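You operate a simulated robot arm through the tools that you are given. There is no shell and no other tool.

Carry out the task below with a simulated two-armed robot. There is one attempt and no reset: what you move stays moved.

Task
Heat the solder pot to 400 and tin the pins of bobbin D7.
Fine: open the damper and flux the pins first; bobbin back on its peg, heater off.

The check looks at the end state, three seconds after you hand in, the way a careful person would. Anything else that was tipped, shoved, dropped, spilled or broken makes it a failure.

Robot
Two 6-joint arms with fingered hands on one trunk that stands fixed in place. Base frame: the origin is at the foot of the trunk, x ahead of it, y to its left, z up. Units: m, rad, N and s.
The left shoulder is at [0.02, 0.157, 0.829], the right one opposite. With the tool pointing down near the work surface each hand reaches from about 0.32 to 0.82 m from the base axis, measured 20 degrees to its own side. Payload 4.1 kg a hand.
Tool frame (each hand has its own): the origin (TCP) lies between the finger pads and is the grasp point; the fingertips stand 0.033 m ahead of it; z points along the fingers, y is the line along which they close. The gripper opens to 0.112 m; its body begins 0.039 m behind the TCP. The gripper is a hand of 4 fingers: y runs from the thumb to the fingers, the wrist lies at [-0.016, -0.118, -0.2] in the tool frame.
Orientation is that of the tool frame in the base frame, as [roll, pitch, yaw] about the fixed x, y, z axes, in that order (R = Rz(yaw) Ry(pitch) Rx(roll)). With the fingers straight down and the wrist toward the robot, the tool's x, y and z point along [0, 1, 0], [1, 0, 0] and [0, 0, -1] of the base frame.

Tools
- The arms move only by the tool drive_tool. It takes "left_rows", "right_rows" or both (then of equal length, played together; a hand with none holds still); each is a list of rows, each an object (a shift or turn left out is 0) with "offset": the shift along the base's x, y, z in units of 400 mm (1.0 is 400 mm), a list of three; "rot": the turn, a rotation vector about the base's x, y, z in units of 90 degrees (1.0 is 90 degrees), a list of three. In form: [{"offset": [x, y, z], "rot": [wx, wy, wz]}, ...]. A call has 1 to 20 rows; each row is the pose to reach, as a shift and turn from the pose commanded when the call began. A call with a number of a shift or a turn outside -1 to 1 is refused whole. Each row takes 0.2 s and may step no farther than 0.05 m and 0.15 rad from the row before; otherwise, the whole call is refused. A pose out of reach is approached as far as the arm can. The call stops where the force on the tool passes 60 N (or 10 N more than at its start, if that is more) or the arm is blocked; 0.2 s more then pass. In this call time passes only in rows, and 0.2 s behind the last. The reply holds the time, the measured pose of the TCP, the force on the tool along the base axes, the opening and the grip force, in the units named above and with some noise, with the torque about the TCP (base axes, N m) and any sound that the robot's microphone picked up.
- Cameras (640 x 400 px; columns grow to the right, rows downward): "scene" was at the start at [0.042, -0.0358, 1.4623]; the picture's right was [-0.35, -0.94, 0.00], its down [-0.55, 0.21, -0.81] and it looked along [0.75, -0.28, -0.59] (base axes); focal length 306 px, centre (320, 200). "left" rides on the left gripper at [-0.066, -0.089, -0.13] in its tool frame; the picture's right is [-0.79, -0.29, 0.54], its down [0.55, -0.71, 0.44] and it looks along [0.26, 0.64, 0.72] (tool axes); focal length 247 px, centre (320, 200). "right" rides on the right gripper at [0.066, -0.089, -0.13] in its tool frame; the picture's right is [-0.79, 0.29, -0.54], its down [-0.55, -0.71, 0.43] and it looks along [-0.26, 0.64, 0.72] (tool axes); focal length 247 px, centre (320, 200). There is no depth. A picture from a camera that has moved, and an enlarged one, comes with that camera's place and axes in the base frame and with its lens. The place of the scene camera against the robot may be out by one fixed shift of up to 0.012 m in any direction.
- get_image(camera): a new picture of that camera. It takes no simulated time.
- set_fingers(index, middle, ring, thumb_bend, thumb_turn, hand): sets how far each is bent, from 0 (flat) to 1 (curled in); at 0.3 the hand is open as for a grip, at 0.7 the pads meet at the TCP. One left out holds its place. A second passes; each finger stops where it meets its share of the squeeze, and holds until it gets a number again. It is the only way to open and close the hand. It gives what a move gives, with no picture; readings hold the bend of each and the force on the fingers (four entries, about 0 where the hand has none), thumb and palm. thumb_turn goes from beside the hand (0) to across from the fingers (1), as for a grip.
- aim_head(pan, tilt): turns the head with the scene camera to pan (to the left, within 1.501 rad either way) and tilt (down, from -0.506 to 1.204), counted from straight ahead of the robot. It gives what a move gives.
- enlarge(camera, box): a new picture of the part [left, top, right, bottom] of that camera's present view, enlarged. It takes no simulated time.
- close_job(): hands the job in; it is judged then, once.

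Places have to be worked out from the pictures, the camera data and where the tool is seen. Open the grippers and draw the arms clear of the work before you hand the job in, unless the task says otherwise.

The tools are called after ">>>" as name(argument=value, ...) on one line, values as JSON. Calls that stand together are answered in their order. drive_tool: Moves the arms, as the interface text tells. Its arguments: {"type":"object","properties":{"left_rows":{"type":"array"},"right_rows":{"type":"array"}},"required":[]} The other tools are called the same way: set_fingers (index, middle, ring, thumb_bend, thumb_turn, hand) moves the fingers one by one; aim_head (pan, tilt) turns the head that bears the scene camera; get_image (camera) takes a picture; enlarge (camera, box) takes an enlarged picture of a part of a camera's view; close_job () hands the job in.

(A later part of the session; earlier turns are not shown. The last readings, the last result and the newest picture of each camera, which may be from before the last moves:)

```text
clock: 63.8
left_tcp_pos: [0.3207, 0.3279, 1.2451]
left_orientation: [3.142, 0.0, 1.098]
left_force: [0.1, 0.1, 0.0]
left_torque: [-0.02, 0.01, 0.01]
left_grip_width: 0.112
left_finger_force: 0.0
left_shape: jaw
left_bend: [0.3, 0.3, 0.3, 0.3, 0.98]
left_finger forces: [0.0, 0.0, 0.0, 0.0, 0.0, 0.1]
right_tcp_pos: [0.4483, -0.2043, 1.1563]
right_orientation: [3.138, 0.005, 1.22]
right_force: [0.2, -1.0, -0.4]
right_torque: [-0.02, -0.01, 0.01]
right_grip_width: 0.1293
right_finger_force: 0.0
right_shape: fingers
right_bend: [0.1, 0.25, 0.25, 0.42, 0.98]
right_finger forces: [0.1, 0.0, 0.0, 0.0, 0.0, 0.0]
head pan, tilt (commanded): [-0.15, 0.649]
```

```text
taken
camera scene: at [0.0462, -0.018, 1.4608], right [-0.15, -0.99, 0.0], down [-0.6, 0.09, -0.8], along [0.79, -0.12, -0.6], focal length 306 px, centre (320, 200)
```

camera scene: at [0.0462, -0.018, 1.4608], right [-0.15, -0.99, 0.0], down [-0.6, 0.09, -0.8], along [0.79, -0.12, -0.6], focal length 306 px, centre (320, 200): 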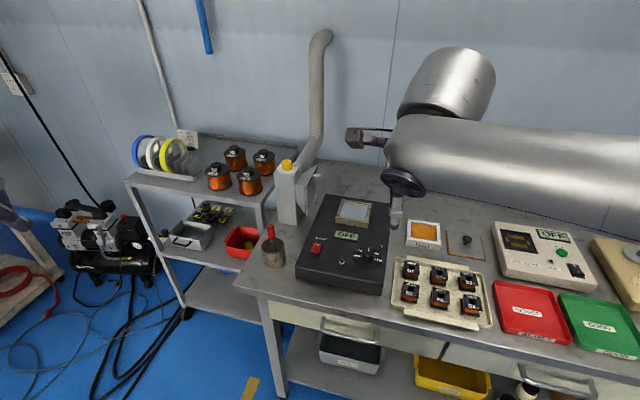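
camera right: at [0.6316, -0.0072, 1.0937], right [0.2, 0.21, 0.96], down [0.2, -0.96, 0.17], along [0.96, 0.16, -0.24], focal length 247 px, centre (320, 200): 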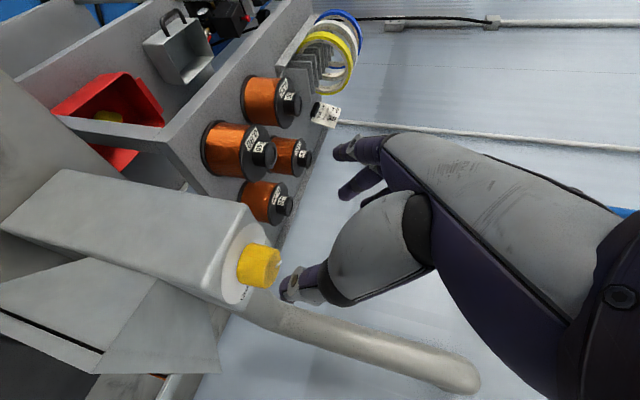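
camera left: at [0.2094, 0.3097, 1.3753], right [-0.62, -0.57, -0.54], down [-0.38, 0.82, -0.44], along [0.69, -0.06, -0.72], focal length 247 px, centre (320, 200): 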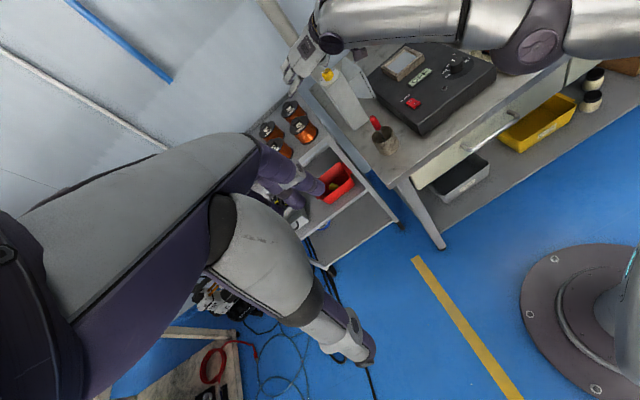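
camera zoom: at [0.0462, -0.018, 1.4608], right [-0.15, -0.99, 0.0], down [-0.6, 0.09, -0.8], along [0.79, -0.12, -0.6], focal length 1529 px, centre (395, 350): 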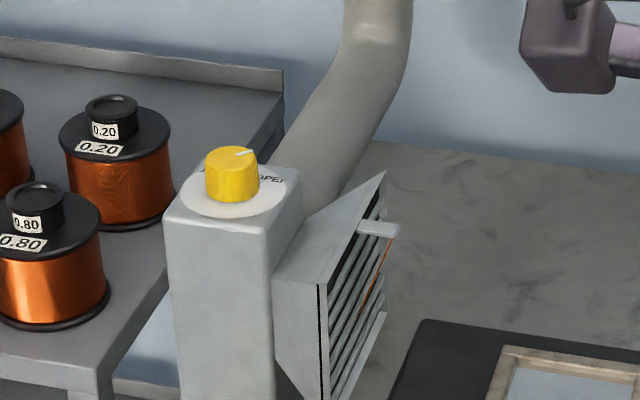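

The telltale strip is now drawn into the grille and the pointer aims at OPEN: damper done. Next, the temperature knob: I pre-shape a middle–thumb pinch and go above it at about [0.557, -0.212], closing line at +5°.

>>> set_fingers(hand="right", index=0.3, middle=0.5, ring=0.3, thumb_bend=0.5)

>>> drive_tool(right_rows=[{"offset": [0.0451, -0.0033, -0.0818], "rot": [0, 0, 0.0463]}, {"offset": [0.0903, -0.0066, -0.1636], "rot": [0, 0, 0.0927]}, {"offset": [0.1354, -0.0099, -0.2454], "rot": [0, 0, 0.139]}, {"offset": [0.1805, -0.0132, -0.3272], "rot": [0, 0, 0.1853]}, {"offset": [0.2257, -0.0165, -0.409], "rot": [0, 0, 0.2317]}, {"offset": [0.2708, -0.0198, -0.4908], "rot": [0, 0, 0.278]}])

>>> get_image(camera="right")

>>> enlarge(camera="scene", box=[310, 180, 430, 290])

>>> enlarge(camera="left", box=[380, 20, 520, 140])

```text
clock: 64.8
left_tcp_pos: [0.3189, 0.3287, 1.2437]
left_orientation: [3.141, 0.001, 1.098]
left_force: [0.1, -0.2, -0.3]
left_torque: [0.03, 0.02, 0.02]
left_grip_width: 0.1117
left_finger_force: 0.0
left_shape: jaw
left_bend: [0.3, 0.3, 0.3, 0.3, 0.98]
left_finger forces: [0.0, 0.0, 0.0, 0.0, 0.0, 0.0]
right_tcp_pos: [0.4483, -0.2044, 1.1564]
right_orientation: [3.139, 0.003, 1.222]
right_force: [0.1, 0.6, -0.4]
right_torque: [-0.03, -0.02, 0.01]
right_grip_width: 0.086
right_finger_force: 0.1
right_shape: fingers
right_bend: [0.3, 0.5, 0.3, 0.5, 0.98]
right_finger forces: [0.0, 0.0, 0.1, 0.0, 0.0, 0.1]
head pan, tilt (commanded): [-0.15, 0.649]
```

```text
clock: 66.2
left_tcp_pos: [0.3193, 0.3278, 1.2446]
left_orientation: [3.141, 0.001, 1.097]
left_force: [-0.5, 0.5, -0.5]
left_torque: [-0.02, -0.03, -0.01]
left_grip_width: 0.1116
left_finger_force: 0.1
left_shape: jaw
left_bend: [0.3, 0.3, 0.3, 0.3, 0.98]
left_finger forces: [0.0, 0.0, 0.0, 0.1, 0.1, 0.0]
right_tcp_pos: [0.5573, -0.2127, 0.9575]
right_orientation: [3.139, 0.002, 1.66]
right_force: [-0.3, 0.8, 0.3]
right_torque: [0.01, 0.02, -0.02]
right_grip_width: 0.0857
right_finger_force: 0.0
right_shape: fingers
right_bend: [0.3, 0.5, 0.3, 0.5, 0.98]
right_finger forces: [0.0, 0.1, 0.1, 0.0, 0.1, 0.0]
head pan, tilt (commanded): [-0.15, 0.649]
```

```text
taken
camera right: at [0.4624, -0.154, 1.0871], right [0.35, -0.76, 0.54], down [-0.66, -0.61, -0.44], along [0.67, -0.2, -0.72], focal length 247 px, centre (320, 200)
```

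right: 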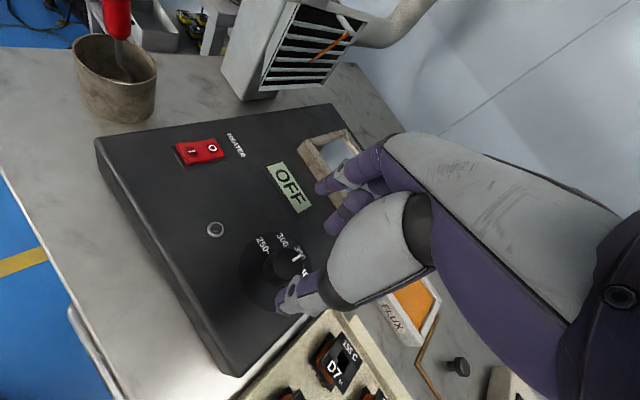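

```text
3.64 times, centred on (370, 235) of scene
camera zoom: at [0.0456, -0.0178, 1.4609], right [-0.15, -0.99, 0.0], down [-0.6, 0.09, -0.8], along [0.79, -0.12, -0.6], focal length 1112 px, centre (138, 73)
```

zoom: 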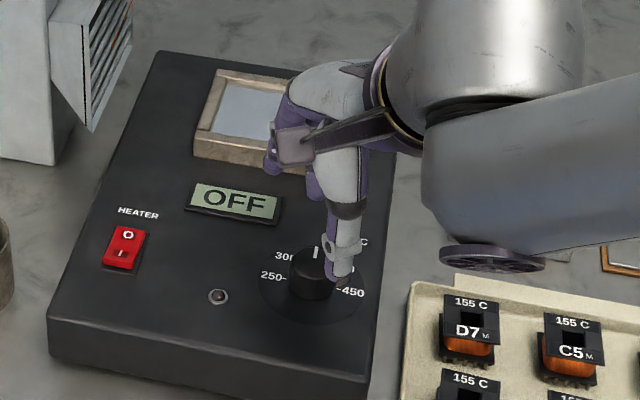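

```text
3.33 times, centred on (450, 80) of left
camera zoom: at [0.2089, 0.3099, 1.3753], right [-0.62, -0.57, -0.54], down [-0.38, 0.82, -0.44], along [0.69, -0.06, -0.72], focal length 823 px, centre (-113, 600)
```

zoom: 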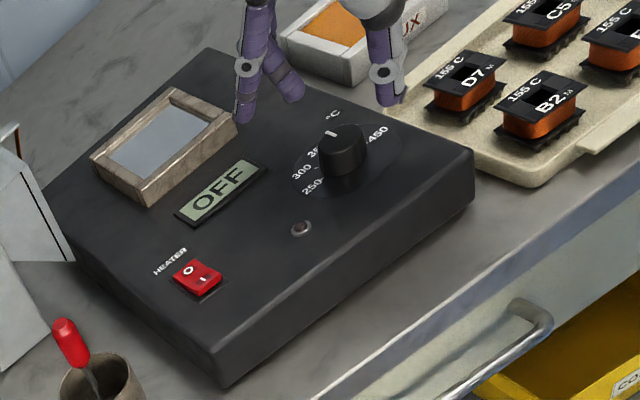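

The knob lies under the hand; I enlarge the hand view to centre precisely.

>>> enlarge(camera="right", box=[230, 215, 350, 325])

>>> enlarge(camera="left", box=[420, 20, 490, 80])

```text
3.64 times, centred on (290, 270) of right
camera zoom: at [0.4624, -0.154, 1.0871], right [0.35, -0.76, 0.54], down [-0.66, -0.61, -0.44], along [0.67, -0.2, -0.72], focal length 898 px, centre (429, -54)
```

zoom: 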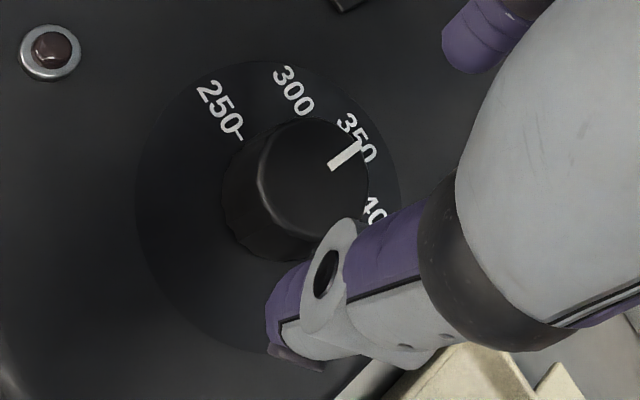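

```text
6.67 times, centred on (455, 50) of left
camera zoom: at [0.2089, 0.3099, 1.3753], right [-0.62, -0.57, -0.54], down [-0.38, 0.82, -0.44], along [0.69, -0.06, -0.72], focal length 1646 px, centre (-580, 1200)
```

zoom: 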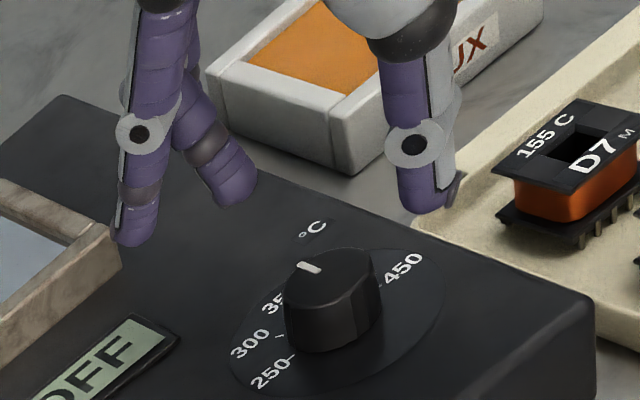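

The knob is centred within 2 mm under the grasp point. I lower 46 mm so the tips straddle it, and watch the force.

>>> drive_tool(right_rows=[{"offset": [0.003, 0.003, -0.06]}, {"offset": [0.005, 0.003, -0.115]}])

>>> enlarge(camera="left", box=[420, 20, 490, 80])

```text
clock: 66.8
left_tcp_pos: [0.3183, 0.3285, 1.2443]
left_orientation: [3.141, -0.001, 1.098]
left_force: [0.0, 0.5, 0.1]
left_torque: [-0.03, -0.04, 0.01]
left_grip_width: 0.1118
left_finger_force: 0.2
left_shape: jaw
left_bend: [0.3, 0.3, 0.3, 0.3, 0.98]
left_finger forces: [0.1, 0.1, 0.0, 0.0, 0.0, 0.1]
right_tcp_pos: [0.5605, -0.2117, 0.9136]
right_orientation: [3.14, 0.004, 1.659]
right_force: [0.3, 0.3, 0.3]
right_torque: [-0.02, 0.0, 0.01]
right_grip_width: 0.0856
right_finger_force: 0.1
right_shape: fingers
right_bend: [0.3, 0.5, 0.3, 0.5, 0.98]
right_finger forces: [0.0, 0.0, 0.0, 0.1, 0.0, 0.1]
head pan, tilt (commanded): [-0.15, 0.649]
```

```text
6.67 times, centred on (455, 50) of left
camera zoom: at [0.2091, 0.3099, 1.3752], right [-0.62, -0.57, -0.54], down [-0.38, 0.82, -0.44], along [0.69, -0.06, -0.72], focal length 1646 px, centre (-580, 1200)
```

zoom: 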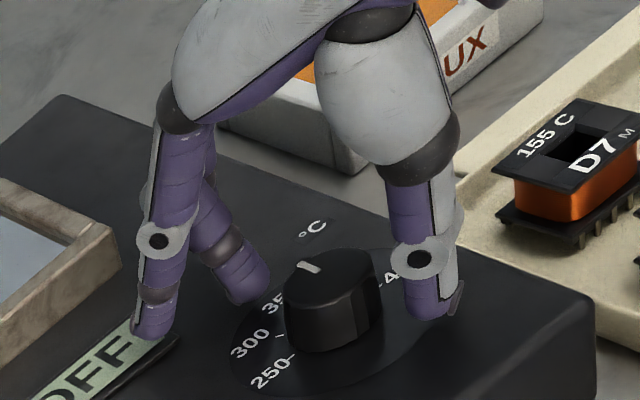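

Thumb and middle straddle the knob just above the panel. I close both on it.

>>> set_fingers(hand="right", middle=0.8, thumb_bend=0.8)

>>> enlarge(camera="left", box=[420, 20, 490, 80])

```text
clock: 67.8
left_tcp_pos: [0.3195, 0.3257, 1.2456]
left_orientation: [3.141, 0.0, 1.097]
left_force: [0.3, -0.5, 0.5]
left_torque: [0.01, -0.01, 0.01]
left_grip_width: 0.1119
left_finger_force: 0.1
left_shape: jaw
left_bend: [0.3, 0.3, 0.3, 0.3, 0.98]
left_finger forces: [0.0, 0.0, 0.0, 0.0, 0.1, 0.0]
right_tcp_pos: [0.5606, -0.2133, 0.9118]
right_orientation: [3.139, 0.007, 1.656]
right_force: [-11.3, -13.0, -6.1]
right_torque: [-0.42, 0.18, 0.04]
right_grip_width: 0.0668
right_finger_force: 16.2
right_shape: fingers
right_bend: [0.3, 0.64, 0.3, 0.66, 0.95]
right_finger forces: [0.0, 14.9, 0.1, 0.0, 19.0, 0.0]
head pan, tilt (commanded): [-0.15, 0.649]
```

```text
6.67 times, centred on (455, 50) of left
camera zoom: at [0.2092, 0.3092, 1.3754], right [-0.62, -0.57, -0.54], down [-0.38, 0.82, -0.44], along [0.69, -0.06, -0.72], focal length 1646 px, centre (-580, 1200)
```

zoom: 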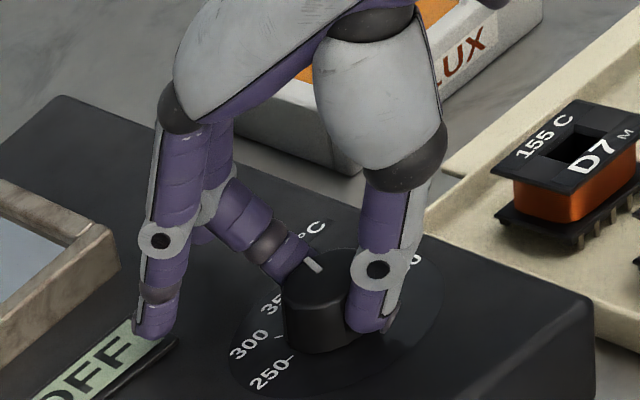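

Good two-sided grip (15 N / 19 N). I turn the hand 45° clockwise in place.

>>> drive_tool(right_rows=[{"rot": [0, 0, -0.0833]}, {"rot": [0, 0, -0.1667]}, {"rot": [0, 0, -0.25]}, {"rot": [0, 0, -0.3333]}, {"rot": [0, 0, -0.4167]}, {"rot": [0, 0, -0.5]}])

>>> enlarge(camera="left", box=[420, 20, 490, 80])

>>> enlarge(camera="scene", box=[330, 210, 410, 280])

```text
clock: 69.2
left_tcp_pos: [0.3187, 0.3288, 1.2449]
left_orientation: [-3.141, 0.0, 1.098]
left_force: [-0.4, 0.7, 0.2]
left_torque: [0.01, 0.01, -0.02]
left_grip_width: 0.1115
left_finger_force: 0.2
left_shape: jaw
left_bend: [0.3, 0.3, 0.3, 0.3, 0.98]
left_finger forces: [0.1, 0.0, 0.1, 0.0, 0.1, 0.0]
right_tcp_pos: [0.5593, -0.2104, 0.914]
right_orientation: [3.141, 0.004, 0.87]
right_force: [-15.6, -4.3, -7.6]
right_torque: [-0.2, 0.36, 0.01]
right_grip_width: 0.0665
right_finger_force: 16.1
right_shape: fingers
right_bend: [0.3, 0.64, 0.3, 0.66, 0.96]
right_finger forces: [0.1, 14.9, 0.0, 0.0, 17.0, 0.0]
head pan, tilt (commanded): [-0.15, 0.649]
```

```text
6.67 times, centred on (455, 50) of left
camera zoom: at [0.2089, 0.3095, 1.3754], right [-0.62, -0.57, -0.54], down [-0.38, 0.82, -0.44], along [0.69, -0.06, -0.72], focal length 1646 px, centre (-580, 1200)
```

zoom: 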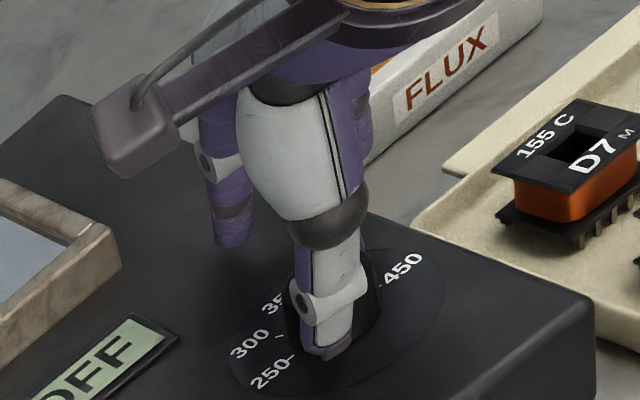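

```text
5.71 times, centred on (370, 245) of scene
camera zoom: at [0.0457, -0.0183, 1.4609], right [-0.15, -0.99, 0.0], down [-0.6, 0.09, -0.8], along [0.79, -0.12, -0.6], focal length 1747 px, centre (34, -57)
```

zoom: 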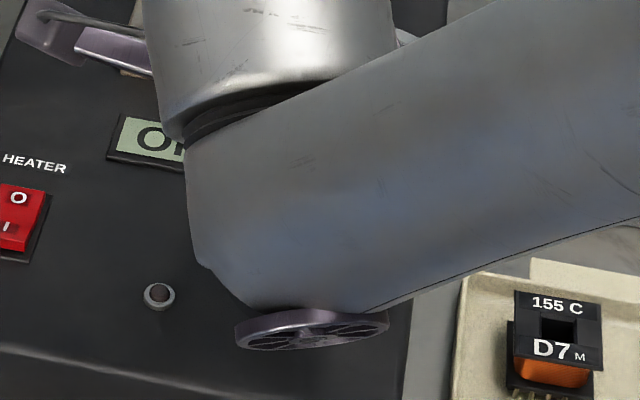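

The hand turned 45°. I release and lift to read the pointer.

>>> set_fingers(hand="right", middle=0.45, thumb_bend=0.45)

>>> drive_tool(right_rows=[{"offset": [0, 0, 0.1]}, {"offset": [-0.02, -0.03, 0.2]}, {"offset": [-0.08, -0.08, 0.3]}])

>>> enlarge(camera="left", box=[420, 20, 490, 80])

>>> get_image(camera="right")

```text
clock: 70.2
left_tcp_pos: [0.3191, 0.3276, 1.2454]
left_orientation: [3.141, 0.0, 1.098]
left_force: [-0.6, -0.3, 0.6]
left_torque: [0.03, 0.02, -0.01]
left_grip_width: 0.1116
left_finger_force: 0.1
left_shape: jaw
left_bend: [0.3, 0.3, 0.3, 0.3, 0.98]
left_finger forces: [0.0, 0.1, 0.0, 0.0, 0.0, 0.0]
right_tcp_pos: [0.5611, -0.2118, 0.9133]
right_orientation: [3.137, 0.003, 0.873]
right_force: [-0.4, -0.5, 0.2]
right_torque: [0.01, 0.02, 0.01]
right_grip_width: 0.0922
right_finger_force: 0.0
right_shape: fingers
right_bend: [0.3, 0.45, 0.3, 0.45, 0.97]
right_finger forces: [0.0, 0.1, 0.0, 0.0, 0.0, 0.0]
head pan, tilt (commanded): [-0.15, 0.649]
```

```text
refused: row 3 steps farther than a row can; nothing moved
```

```text
6.67 times, centred on (455, 50) of left
camera zoom: at [0.2093, 0.3098, 1.3753], right [-0.62, -0.57, -0.54], down [-0.38, 0.82, -0.44], along [0.69, -0.06, -0.72], focal length 1646 px, centre (-580, 1200)
```

zoom: 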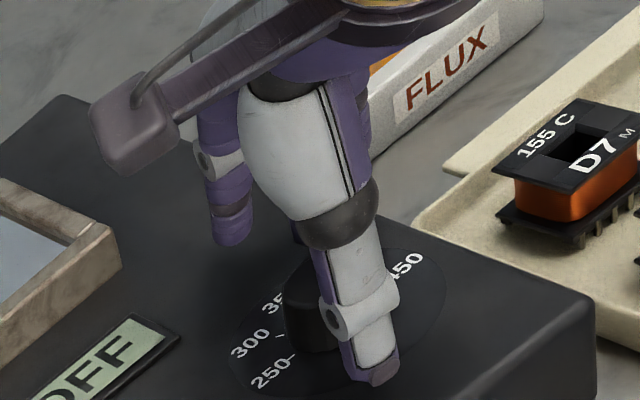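

```text
taken
camera right: at [0.5341, -0.103, 1.0432], right [-0.29, -0.79, 0.54], down [-0.9, 0.03, -0.44], along [0.33, -0.61, -0.72], focal length 247 px, centre (320, 200)
```

right: 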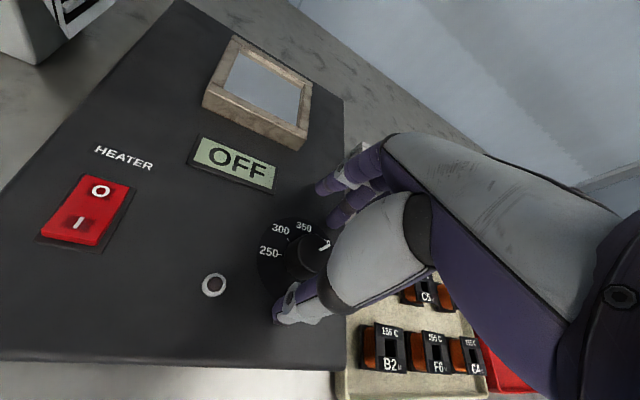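

The lift was refused for step size, but the hand view already shows the pointer moved past 350. I lift in smaller steps.

>>> drive_tool(right_rows=[{"offset": [0, 0, 0.1]}, {"offset": [0, 0, 0.2]}, {"offset": [-0.05, -0.05, 0.27]}, {"offset": [-0.12, -0.12, 0.3]}])

>>> enlarge(camera="left", box=[420, 20, 490, 80])

>>> get_image(camera="right")

>>> get_image(camera="scene")

```text
clock: 71.2
left_tcp_pos: [0.3199, 0.328, 1.2433]
left_orientation: [-3.141, 0.002, 1.097]
left_force: [0.4, -0.4, 1.3]
left_torque: [-0.03, 0.05, -0.03]
left_grip_width: 0.1119
left_finger_force: 0.1
left_shape: jaw
left_bend: [0.3, 0.3, 0.3, 0.3, 0.98]
left_finger forces: [0.0, 0.1, 0.0, 0.0, 0.0, 0.0]
right_tcp_pos: [0.5103, -0.2608, 1.0347]
right_orientation: [3.14, 0.003, 0.872]
right_force: [-0.3, 0.8, -0.5]
right_torque: [0.01, 0.05, -0.01]
right_grip_width: 0.0921
right_finger_force: 0.2
right_shape: fingers
right_bend: [0.3, 0.45, 0.3, 0.45, 0.98]
right_finger forces: [0.0, 0.0, 0.0, 0.0, 0.0, 0.1]
head pan, tilt (commanded): [-0.15, 0.649]
```

```text
6.67 times, centred on (455, 50) of left
camera zoom: at [0.2098, 0.3101, 1.3751], right [-0.62, -0.57, -0.54], down [-0.38, 0.82, -0.44], along [0.69, -0.06, -0.72], focal length 1646 px, centre (-580, 1200)
```

zoom: 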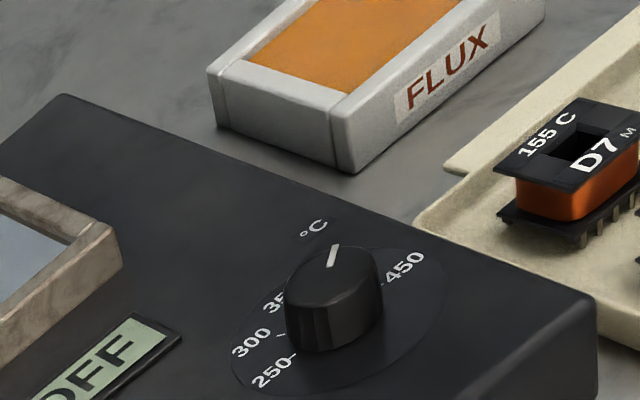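

```text
taken
camera right: at [0.4848, -0.1518, 1.1629], right [-0.29, -0.79, 0.54], down [-0.9, 0.03, -0.43], along [0.33, -0.61, -0.72], focal length 247 px, centre (320, 200)
```

right: 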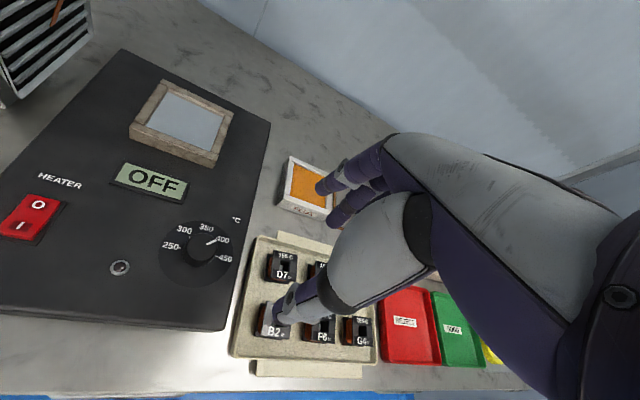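

```text
taken
camera scene: at [0.0465, -0.0177, 1.4608], right [-0.15, -0.99, 0.0], down [-0.6, 0.09, -0.8], along [0.79, -0.12, -0.6], focal length 306 px, centre (320, 200)
```

scene: 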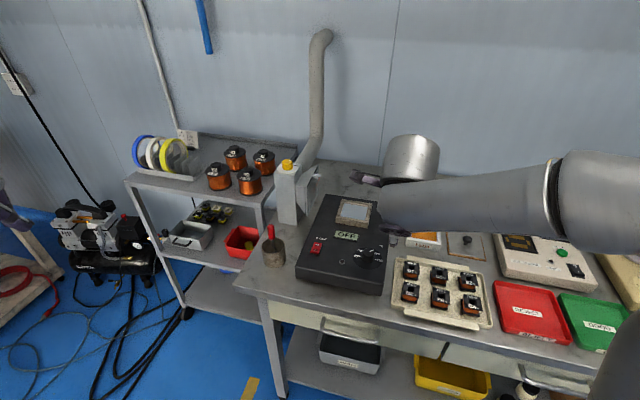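

The pointer now appears to aim at 400. I enlarge the dial to measure it.

>>> enlarge(camera="right", box=[150, 205, 250, 305])

>>> enlarge(camera="scene", box=[340, 230, 400, 280])

```text
4.00 times, centred on (200, 255) of right
camera zoom: at [0.4848, -0.1518, 1.1629], right [-0.29, -0.79, 0.54], down [-0.9, 0.03, -0.43], along [0.33, -0.61, -0.72], focal length 988 px, centre (800, -20)
```

zoom: 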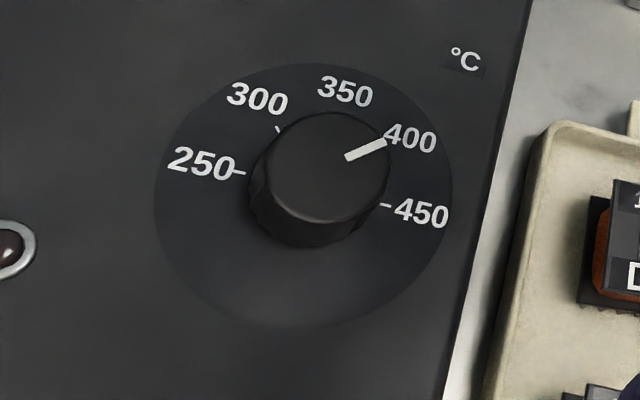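

```text
8.00 times, centred on (370, 255) of scene
camera zoom: at [0.0465, -0.0177, 1.4608], right [-0.15, -0.99, 0.0], down [-0.6, 0.09, -0.8], along [0.79, -0.12, -0.6], focal length 2446 px, centre (-80, -240)
```

zoom: 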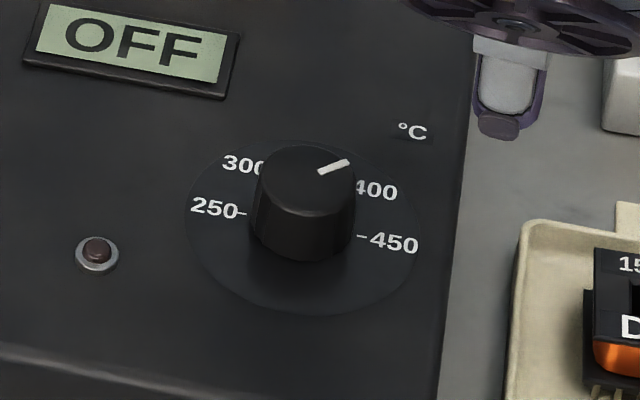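

The pointer measures about -72° against the 400 tick at -68° — about 400 within error. Now the heater: I close the hand to a blunt point and move above the "I" end of the rocker.

>>> set_fingers(hand="right", index=0.7, middle=0.7, ring=0.7, thumb_bend=0.7)

>>> drive_tool(right_rows=[{"offset": [0.0409, 0.0907, -0.0374], "rot": [0, 0, 0.0423]}, {"offset": [0.0817, 0.1813, -0.0747], "rot": [0, 0, 0.0846]}, {"offset": [0.1226, 0.272, -0.1121], "rot": [0, 0, 0.1268]}, {"offset": [0.1634, 0.3626, -0.1494], "rot": [0, 0, 0.1691]}, {"offset": [0.2043, 0.4533, -0.1868], "rot": [0, 0, 0.2114]}])

>>> enlarge(camera="left", box=[380, 50, 460, 130])

>>> get_image(camera="right")

>>> enlarge(camera="scene", box=[280, 200, 400, 290])

```text
clock: 72.2
left_tcp_pos: [0.3195, 0.327, 1.2442]
left_orientation: [-3.141, -0.001, 1.098]
left_force: [0.3, -0.1, 0.2]
left_torque: [0.01, -0.02, 0.02]
left_grip_width: 0.1119
left_finger_force: 0.1
left_shape: jaw
left_bend: [0.3, 0.3, 0.3, 0.3, 0.98]
left_finger forces: [0.0, 0.0, 0.0, 0.0, 0.1, 0.0]
right_tcp_pos: [0.5107, -0.262, 1.0344]
right_orientation: [3.139, 0.003, 0.873]
right_force: [0.3, 0.3, -0.1]
right_torque: [-0.02, -0.01, 0.01]
right_grip_width: 0.0034
right_finger_force: 0.1
right_shape: fingers
right_bend: [0.7, 0.7, 0.7, 0.7, 0.98]
right_finger forces: [0.0, 0.1, 0.0, 0.1, 0.0, 0.0]
head pan, tilt (commanded): [-0.15, 0.649]
```

```text
clock: 73.4
left_tcp_pos: [0.3193, 0.3267, 1.2445]
left_orientation: [3.141, 0.001, 1.099]
left_force: [-0.5, -0.6, 0.5]
left_torque: [0.03, -0.03, 0.04]
left_grip_width: 0.1116
left_finger_force: 0.0
left_shape: jaw
left_bend: [0.3, 0.3, 0.3, 0.3, 0.98]
left_finger forces: [0.0, 0.0, 0.0, 0.0, 0.0, 0.0]
right_tcp_pos: [0.5959, -0.0791, 0.9582]
right_orientation: [3.138, 0.003, 1.205]
right_force: [-0.3, -0.3, 0.0]
right_torque: [0.03, -0.01, 0.0]
right_grip_width: 0.0032
right_finger_force: 0.1
right_shape: fingers
right_bend: [0.7, 0.7, 0.7, 0.7, 0.98]
right_finger forces: [0.0, 0.0, 0.0, 0.1, 0.1, 0.1]
head pan, tilt (commanded): [-0.15, 0.649]
```

```text
5.00 times, centred on (420, 90) of left
camera zoom: at [0.2091, 0.3094, 1.3754], right [-0.62, -0.57, -0.54], down [-0.38, 0.82, -0.44], along [0.69, -0.06, -0.72], focal length 1235 px, centre (-180, 750)
```

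zoom: 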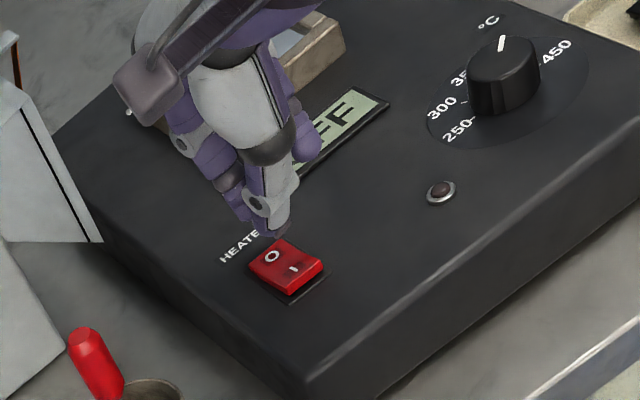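

```text
taken
camera right: at [0.5353, 0.0162, 1.0883], right [-0.02, -0.84, 0.54], down [-0.86, -0.26, -0.44], along [0.51, -0.47, -0.72], focal length 247 px, centre (320, 200)
```

right: 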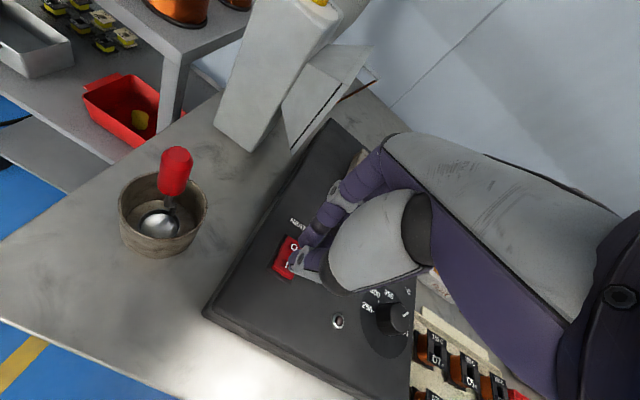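

```text
4.44 times, centred on (340, 245) of scene
camera zoom: at [0.0457, -0.0183, 1.4609], right [-0.15, -0.99, 0.0], down [-0.6, 0.09, -0.8], along [0.79, -0.12, -0.6], focal length 1359 px, centre (231, 0)
```

zoom: 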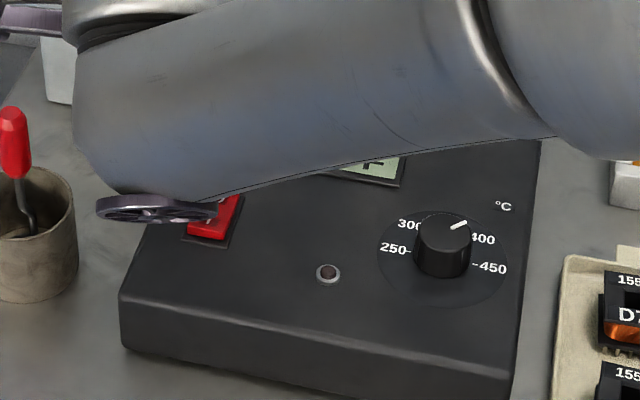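

The closed tips hover above the switch. I enlarge the hand view to aim at the "I".

>>> enlarge(camera="right", box=[255, 205, 355, 295])

```text
4.44 times, centred on (305, 250) of right
camera zoom: at [0.5353, 0.0162, 1.0883], right [-0.02, -0.84, 0.54], down [-0.86, -0.26, -0.44], along [0.51, -0.47, -0.72], focal length 1098 px, centre (387, -22)
```

zoom: 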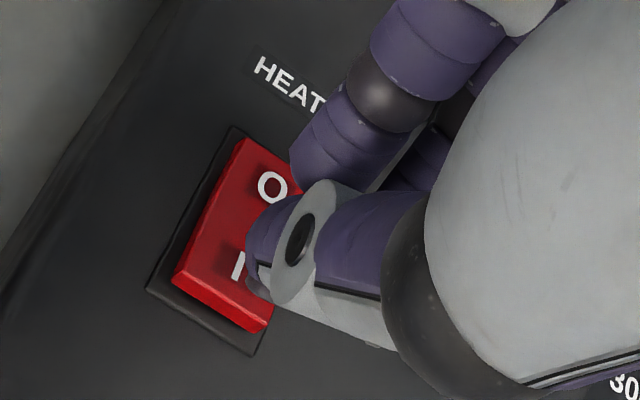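

The "I" is at [0.6006, -0.0824] and the near end at [0.592, -0.078]. I shift 4 mm back and press down gradually.

>>> drive_tool(right_rows=[{"offset": [-0.01, 0, -0.05]}, {"offset": [-0.01, 0, -0.085]}, {"offset": [-0.01, 0, -0.1]}, {"offset": [-0.01, 0, -0.11]}])

>>> enlarge(camera="left", box=[380, 50, 460, 130])

```text
clock: 74.4
left_tcp_pos: [0.3197, 0.3269, 1.2443]
left_orientation: [-3.141, 0.0, 1.098]
left_force: [0.4, 0.1, -0.7]
left_torque: [0.01, 0.0, 0.03]
left_grip_width: 0.1118
left_finger_force: 0.1
left_shape: jaw
left_bend: [0.3, 0.3, 0.3, 0.3, 0.98]
left_finger forces: [0.0, 0.0, 0.0, 0.0, 0.1, 0.0]
right_tcp_pos: [0.5902, -0.0787, 0.9156]
right_orientation: [3.139, 0.003, 1.204]
right_force: [-0.6, 0.5, 0.9]
right_torque: [0.0, -0.02, 0.02]
right_grip_width: 0.0029
right_finger_force: 0.0
right_shape: fingers
right_bend: [0.7, 0.7, 0.7, 0.7, 0.98]
right_finger forces: [0.0, 0.4, 0.0, 0.1, 0.0, 0.0]
head pan, tilt (commanded): [-0.15, 0.649]
```

```text
5.00 times, centred on (420, 90) of left
camera zoom: at [0.2093, 0.3098, 1.3753], right [-0.62, -0.57, -0.54], down [-0.38, 0.82, -0.44], along [0.69, -0.06, -0.72], focal length 1235 px, centre (-180, 750)
```

zoom: 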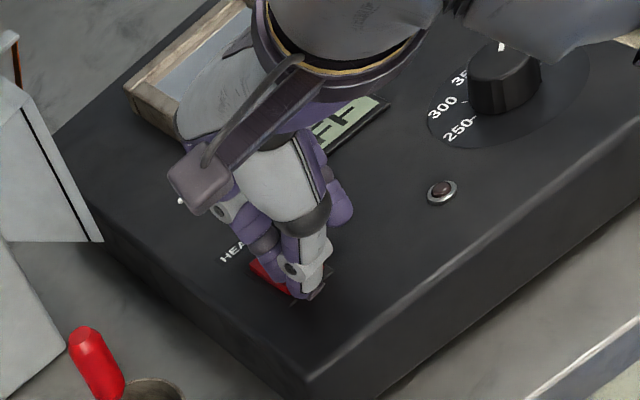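

Contact just begins (about 1 N). I press a further 8 mm in small steps.

>>> drive_tool(right_rows=[{"offset": [0, 0, -0.007]}, {"offset": [0, 0, -0.014]}, {"offset": [0, 0, -0.02]}])

>>> enlarge(camera="left", box=[380, 50, 460, 130])

```text
clock: 75.2
left_tcp_pos: [0.3191, 0.326, 1.2442]
left_orientation: [-3.141, 0.0, 1.097]
left_force: [0.3, 0.2, 0.6]
left_torque: [0.01, 0.01, 0.02]
left_grip_width: 0.1118
left_finger_force: 0.0
left_shape: jaw
left_bend: [0.3, 0.3, 0.3, 0.3, 0.98]
left_finger forces: [0.0, 0.0, 0.1, 0.0, 0.1, 0.0]
right_tcp_pos: [0.5904, -0.0794, 0.9117]
right_orientation: [3.133, -0.001, 1.205]
right_force: [4.6, -2.8, 23.0]
right_torque: [-0.07, -0.36, -0.03]
right_grip_width: 0.0017
right_finger_force: 11.2
right_shape: fingers
right_bend: [0.71, 0.71, 0.7, 0.7, 0.98]
right_finger forces: [18.1, 3.9, 0.1, 0.0, 0.0, 0.0]
head pan, tilt (commanded): [-0.15, 0.649]
```

```text
5.00 times, centred on (420, 90) of left
camera zoom: at [0.2089, 0.3098, 1.3753], right [-0.62, -0.57, -0.54], down [-0.38, 0.82, -0.44], along [0.69, -0.06, -0.72], focal length 1235 px, centre (-180, 750)
```

zoom: 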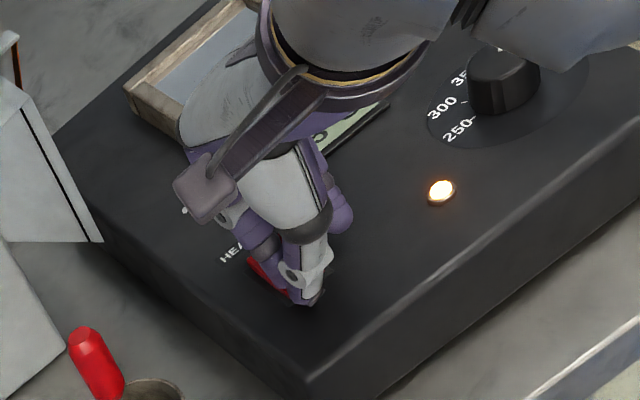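

The lamp is lit: the heater is on. I lift off and read the display.

>>> drive_tool(right_rows=[{"offset": [0, 0, 0.06]}, {"offset": [0, 0, 0.16]}, {"offset": [-0.08, -0.06, 0.22]}, {"offset": [-0.18, -0.1, 0.25]}, {"offset": [-0.27, -0.16, 0.28]}])

>>> enlarge(camera="left", box=[370, 20, 500, 130])

>>> get_image(camera="right")

```text
clock: 76.4
left_tcp_pos: [0.32, 0.3277, 1.2446]
left_orientation: [3.142, 0.001, 1.099]
left_force: [0.5, 0.3, -0.4]
left_torque: [-0.03, 0.03, -0.01]
left_grip_width: 0.1117
left_finger_force: 0.0
left_shape: jaw
left_bend: [0.3, 0.3, 0.3, 0.3, 0.98]
left_finger forces: [0.0, 0.0, 0.1, 0.0, 0.0, 0.0]
right_tcp_pos: [0.4804, -0.1429, 1.02]
right_orientation: [3.139, 0.005, 1.203]
right_force: [0.7, 1.2, 0.5]
right_torque: [-0.04, 0.0, -0.01]
right_grip_width: 0.0023
right_finger_force: 0.0
right_shape: fingers
right_bend: [0.7, 0.7, 0.7, 0.7, 0.98]
right_finger forces: [0.0, 0.1, 0.0, 0.0, 0.0, 0.0]
head pan, tilt (commanded): [-0.15, 0.649]
```

```text
3.64 times, centred on (435, 75) of left
camera zoom: at [0.2098, 0.3101, 1.3751], right [-0.62, -0.57, -0.54], down [-0.38, 0.82, -0.44], along [0.69, -0.06, -0.72], focal length 898 px, centre (-98, 654)
```

zoom: 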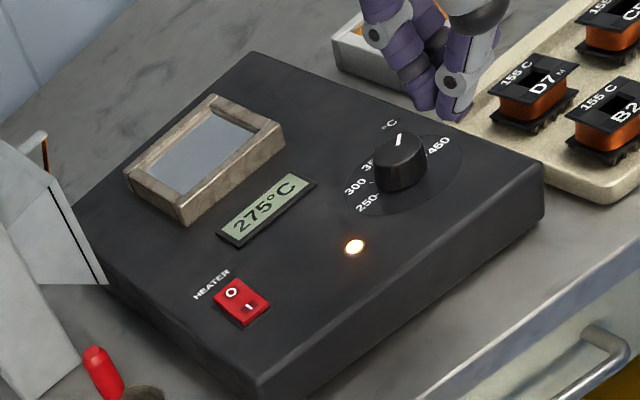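

```text
taken
camera right: at [0.4199, -0.0493, 1.1495], right [-0.02, -0.84, 0.54], down [-0.86, -0.26, -0.43], along [0.51, -0.47, -0.72], focal length 247 px, centre (320, 200)
```

right: 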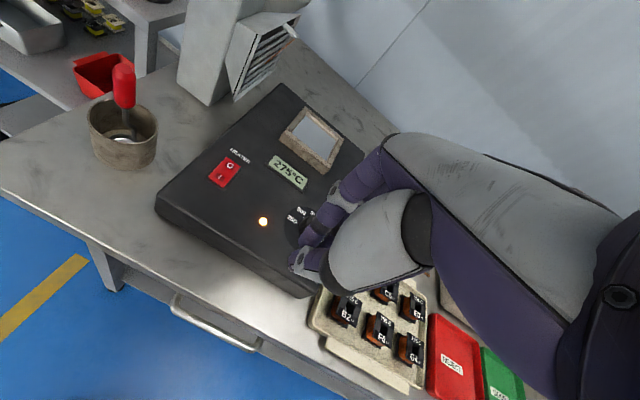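

The display already reads 275 °C and is rising. While it heats, I pre-shape the hand and go above D7 for a precise look.

>>> set_fingers(hand="right", index=0.52, middle=0.52, ring=0.52, thumb_bend=0.55)

>>> drive_tool(right_rows=[{"offset": [0.0213, -0.0881, -0.02]}, {"offset": [0.0426, -0.1761, -0.05]}, {"offset": [0.0639, -0.2642, -0.09]}, {"offset": [0.0852, -0.3522, -0.12]}, {"offset": [0.1065, -0.4403, -0.15]}])

>>> get_image(camera="right")

>>> enlarge(camera="left", box=[370, 20, 500, 130])

>>> enlarge(camera="scene", box=[370, 210, 490, 330])

```text
clock: 77.4
left_tcp_pos: [0.3196, 0.3278, 1.2443]
left_orientation: [3.141, 0.001, 1.097]
left_force: [0.5, 0.7, 0.3]
left_torque: [0.03, 0.01, 0.01]
left_grip_width: 0.1119
left_finger_force: 0.1
left_shape: jaw
left_bend: [0.3, 0.3, 0.3, 0.3, 0.98]
left_finger forces: [0.0, 0.0, 0.0, 0.1, 0.0, 0.1]
right_tcp_pos: [0.48, -0.1428, 1.0199]
right_orientation: [3.139, 0.003, 1.205]
right_force: [0.1, 0.4, 0.6]
right_torque: [-0.03, 0.0, 0.03]
right_grip_width: 0.0471
right_finger_force: 0.1
right_shape: fingers
right_bend: [0.52, 0.52, 0.52, 0.55, 0.98]
right_finger forces: [0.0, 0.0, 0.1, 0.0, 0.0, 0.1]
head pan, tilt (commanded): [-0.15, 0.649]
```

```text
clock: 78.6
left_tcp_pos: [0.3183, 0.3277, 1.2442]
left_orientation: [-3.141, 0.0, 1.096]
left_force: [0.4, 0.0, 0.3]
left_torque: [-0.05, 0.01, -0.01]
left_grip_width: 0.1117
left_finger_force: 0.0
left_shape: jaw
left_bend: [0.3, 0.3, 0.3, 0.3, 0.98]
left_finger forces: [0.1, 0.0, 0.0, 0.1, 0.1, 0.1]
right_tcp_pos: [0.5247, -0.317, 0.9607]
right_orientation: [3.138, 0.003, 1.206]
right_force: [-0.1, 0.0, 0.7]
right_torque: [-0.01, 0.0, -0.03]
right_grip_width: 0.0471
right_finger_force: 0.1
right_shape: fingers
right_bend: [0.52, 0.52, 0.52, 0.55, 0.98]
right_finger forces: [0.0, 0.1, 0.0, 0.0, 0.0, 0.0]
head pan, tilt (commanded): [-0.15, 0.649]
```

```text
taken
camera right: at [0.4645, -0.2237, 1.0889], right [-0.02, -0.84, 0.54], down [-0.86, -0.26, -0.43], along [0.51, -0.47, -0.72], focal length 247 px, centre (320, 200)
```

right: 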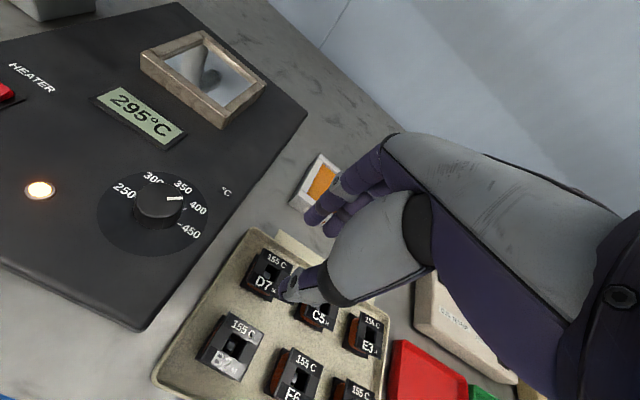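

```text
3.64 times, centred on (435, 75) of left
camera zoom: at [0.2092, 0.3101, 1.3752], right [-0.62, -0.57, -0.54], down [-0.38, 0.82, -0.44], along [0.69, -0.06, -0.72], focal length 898 px, centre (-98, 654)
```

zoom: 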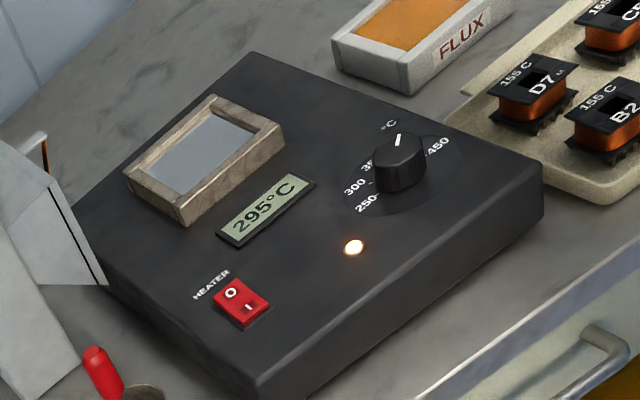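

```text
3.33 times, centred on (430, 270) of scene
camera zoom: at [0.0459, -0.0176, 1.4609], right [-0.15, -0.99, 0.0], down [-0.6, 0.09, -0.8], along [0.79, -0.12, -0.6], focal length 1019 px, centre (-47, -33)
```

zoom: 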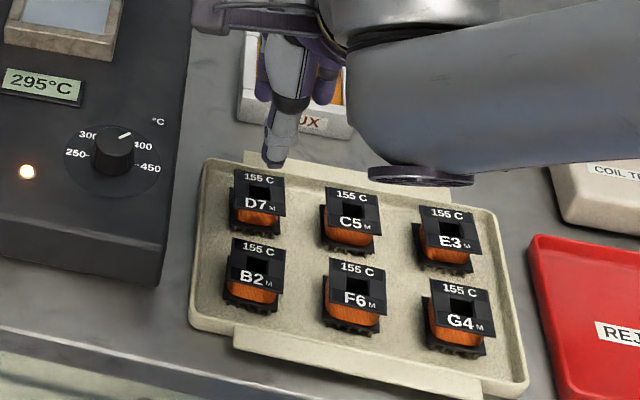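

The pot reads 295 °C. I enlarge D7 beneath the hand to centre the grasp.

>>> enlarge(camera="right", box=[220, 220, 340, 320])

>>> enlarge(camera="left", box=[450, 20, 530, 80])

```text
4.00 times, centred on (280, 270) of right
camera zoom: at [0.4645, -0.2237, 1.0889], right [-0.02, -0.84, 0.54], down [-0.86, -0.26, -0.43], along [0.51, -0.47, -0.72], focal length 988 px, centre (480, -80)
```

zoom: 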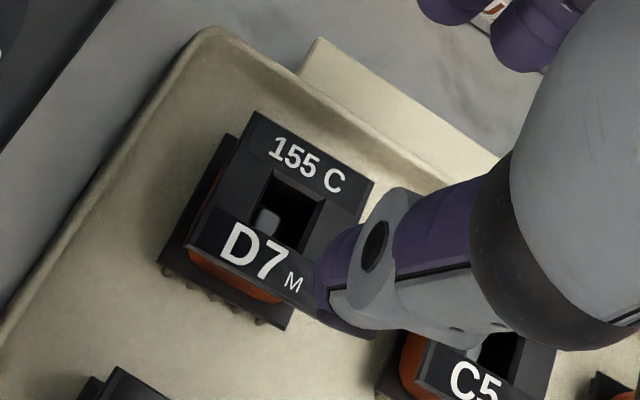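

```text
6.67 times, centred on (490, 50) of left
camera zoom: at [0.2092, 0.3101, 1.3752], right [-0.62, -0.57, -0.54], down [-0.38, 0.82, -0.44], along [0.69, -0.06, -0.72], focal length 1646 px, centre (-813, 1200)
```

zoom: 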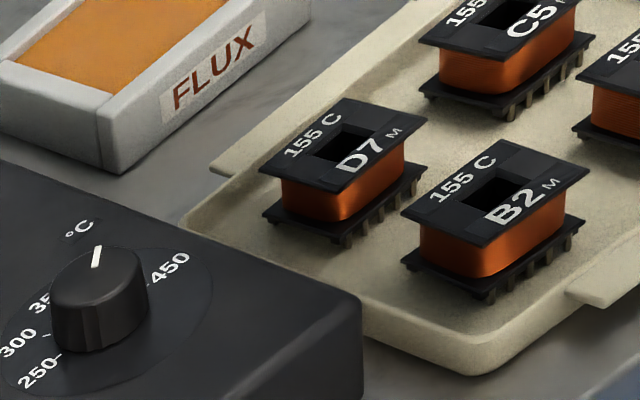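

D7's top centre triangulates to [0.5265, -0.3165, 0.854]: the hand is within 2 mm. I open slightly more and lower so the tips reach 11–12 mm below the top flange.

>>> set_fingers(hand="right", index=0.5, middle=0.5, ring=0.5, thumb_bend=0.52)

>>> drive_tool(right_rows=[{"offset": [0.0045, 0.0018, -0.08]}, {"offset": [0.0045, 0.0018, -0.15]}, {"offset": [0.0045, 0.0018, -0.19]}, {"offset": [0.0045, 0.0018, -0.212]}])

>>> enlarge(camera="left", box=[450, 20, 530, 80])

>>> enlarge(camera="right", box=[220, 200, 360, 320])

```text
clock: 79.6
left_tcp_pos: [0.3191, 0.3291, 1.2438]
left_orientation: [-3.141, 0.0, 1.098]
left_force: [-0.8, -0.1, 0.0]
left_torque: [0.0, -0.04, 0.02]
left_grip_width: 0.1119
left_finger_force: 0.1
left_shape: jaw
left_bend: [0.3, 0.3, 0.3, 0.3, 0.98]
left_finger forces: [0.0, 0.1, 0.0, 0.0, 0.1, 0.0]
right_tcp_pos: [0.5244, -0.3171, 0.9603]
right_orientation: [3.138, 0.003, 1.204]
right_force: [0.2, 0.5, -0.1]
right_torque: [0.0, -0.01, -0.01]
right_grip_width: 0.0541
right_finger_force: 0.0
right_shape: fingers
right_bend: [0.5, 0.5, 0.5, 0.52, 0.98]
right_finger forces: [0.1, 0.0, 0.0, 0.1, 0.1, 0.0]
head pan, tilt (commanded): [-0.15, 0.649]
```

```text
clock: 80.6
left_tcp_pos: [0.319, 0.3275, 1.2447]
left_orientation: [3.142, -0.001, 1.098]
left_force: [-0.9, -0.4, 0.5]
left_torque: [-0.02, 0.02, 0.0]
left_grip_width: 0.1119
left_finger_force: 0.2
left_shape: jaw
left_bend: [0.3, 0.3, 0.3, 0.3, 0.98]
left_finger forces: [0.0, 0.1, 0.0, 0.1, 0.0, 0.0]
right_tcp_pos: [0.5261, -0.3169, 0.8742]
right_orientation: [3.14, 0.003, 1.205]
right_force: [0.0, -0.9, 0.0]
right_torque: [0.01, -0.02, 0.04]
right_grip_width: 0.0543
right_finger_force: 0.0
right_shape: fingers
right_bend: [0.5, 0.5, 0.5, 0.52, 0.98]
right_finger forces: [0.1, 0.0, 0.0, 0.0, 0.0, 0.0]
head pan, tilt (commanded): [-0.15, 0.649]
```

```text
6.67 times, centred on (490, 50) of left
camera zoom: at [0.2093, 0.3098, 1.3752], right [-0.62, -0.57, -0.54], down [-0.38, 0.82, -0.44], along [0.69, -0.06, -0.72], focal length 1646 px, centre (-813, 1200)
```

zoom: 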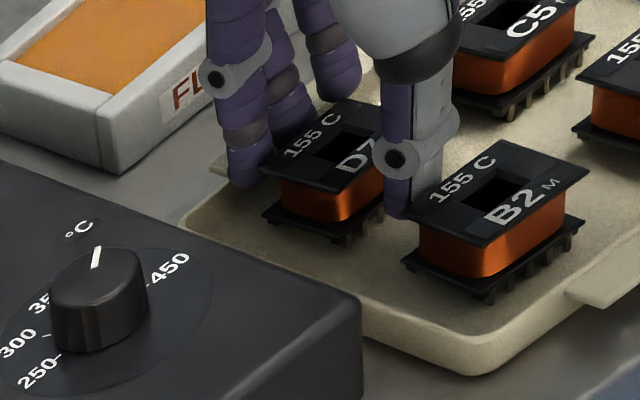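

```text
3.33 times, centred on (290, 260) of right
camera zoom: at [0.4659, -0.2229, 1.0037], right [-0.02, -0.84, 0.54], down [-0.86, -0.26, -0.44], along [0.51, -0.47, -0.72], focal length 823 px, centre (420, 0)
```

zoom: 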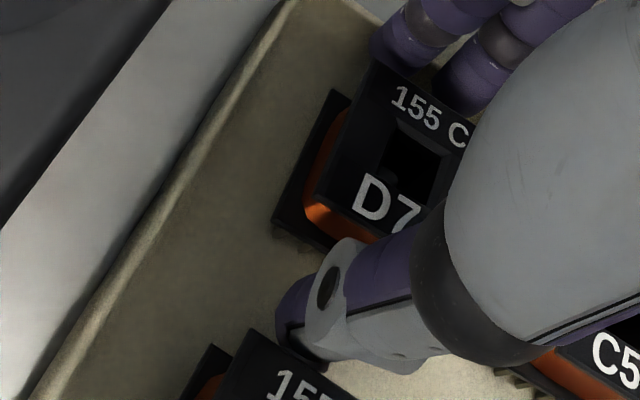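

Clear of B2 and no contact forces. I close all fingers and thumb on D7's top flange.

>>> set_fingers(hand="right", index=0.68, middle=0.68, ring=0.68, thumb_bend=0.68)

>>> enlarge(camera="left", box=[450, 20, 530, 80])

>>> enlarge(camera="left", box=[370, 20, 500, 130])

```text
clock: 81.6
left_tcp_pos: [0.3193, 0.328, 1.2448]
left_orientation: [3.141, 0.0, 1.097]
left_force: [0.6, 0.0, -0.3]
left_torque: [0.0, -0.02, -0.02]
left_grip_width: 0.1118
left_finger_force: 0.1
left_shape: jaw
left_bend: [0.3, 0.3, 0.3, 0.3, 0.98]
left_finger forces: [0.0, 0.0, 0.1, 0.0, 0.1, 0.0]
right_tcp_pos: [0.5266, -0.3174, 0.8751]
right_orientation: [3.137, 0.004, 1.206]
right_force: [2.2, -1.3, 0.0]
right_torque: [-0.04, -0.05, -0.03]
right_grip_width: 0.0348
right_finger_force: 12.2
right_shape: fingers
right_bend: [0.6, 0.62, 0.68, 0.59, 0.96]
right_finger forces: [6.7, 6.6, 0.0, 0.0, 11.0, 0.0]
head pan, tilt (commanded): [-0.15, 0.649]
```

```text
6.67 times, centred on (490, 50) of left
camera zoom: at [0.2094, 0.3097, 1.3752], right [-0.62, -0.57, -0.54], down [-0.38, 0.82, -0.44], along [0.69, -0.06, -0.72], focal length 1646 px, centre (-813, 1200)
```

zoom: 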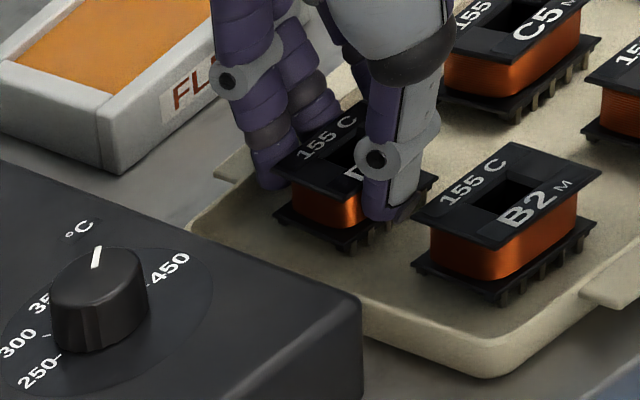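

```text
3.64 times, centred on (435, 75) of left
camera zoom: at [0.2094, 0.3097, 1.3752], right [-0.62, -0.57, -0.54], down [-0.38, 0.82, -0.44], along [0.69, -0.06, -0.72], focal length 898 px, centre (-98, 654)
```

zoom: 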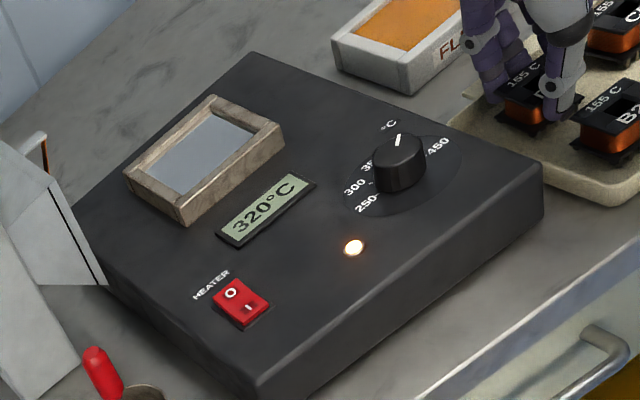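

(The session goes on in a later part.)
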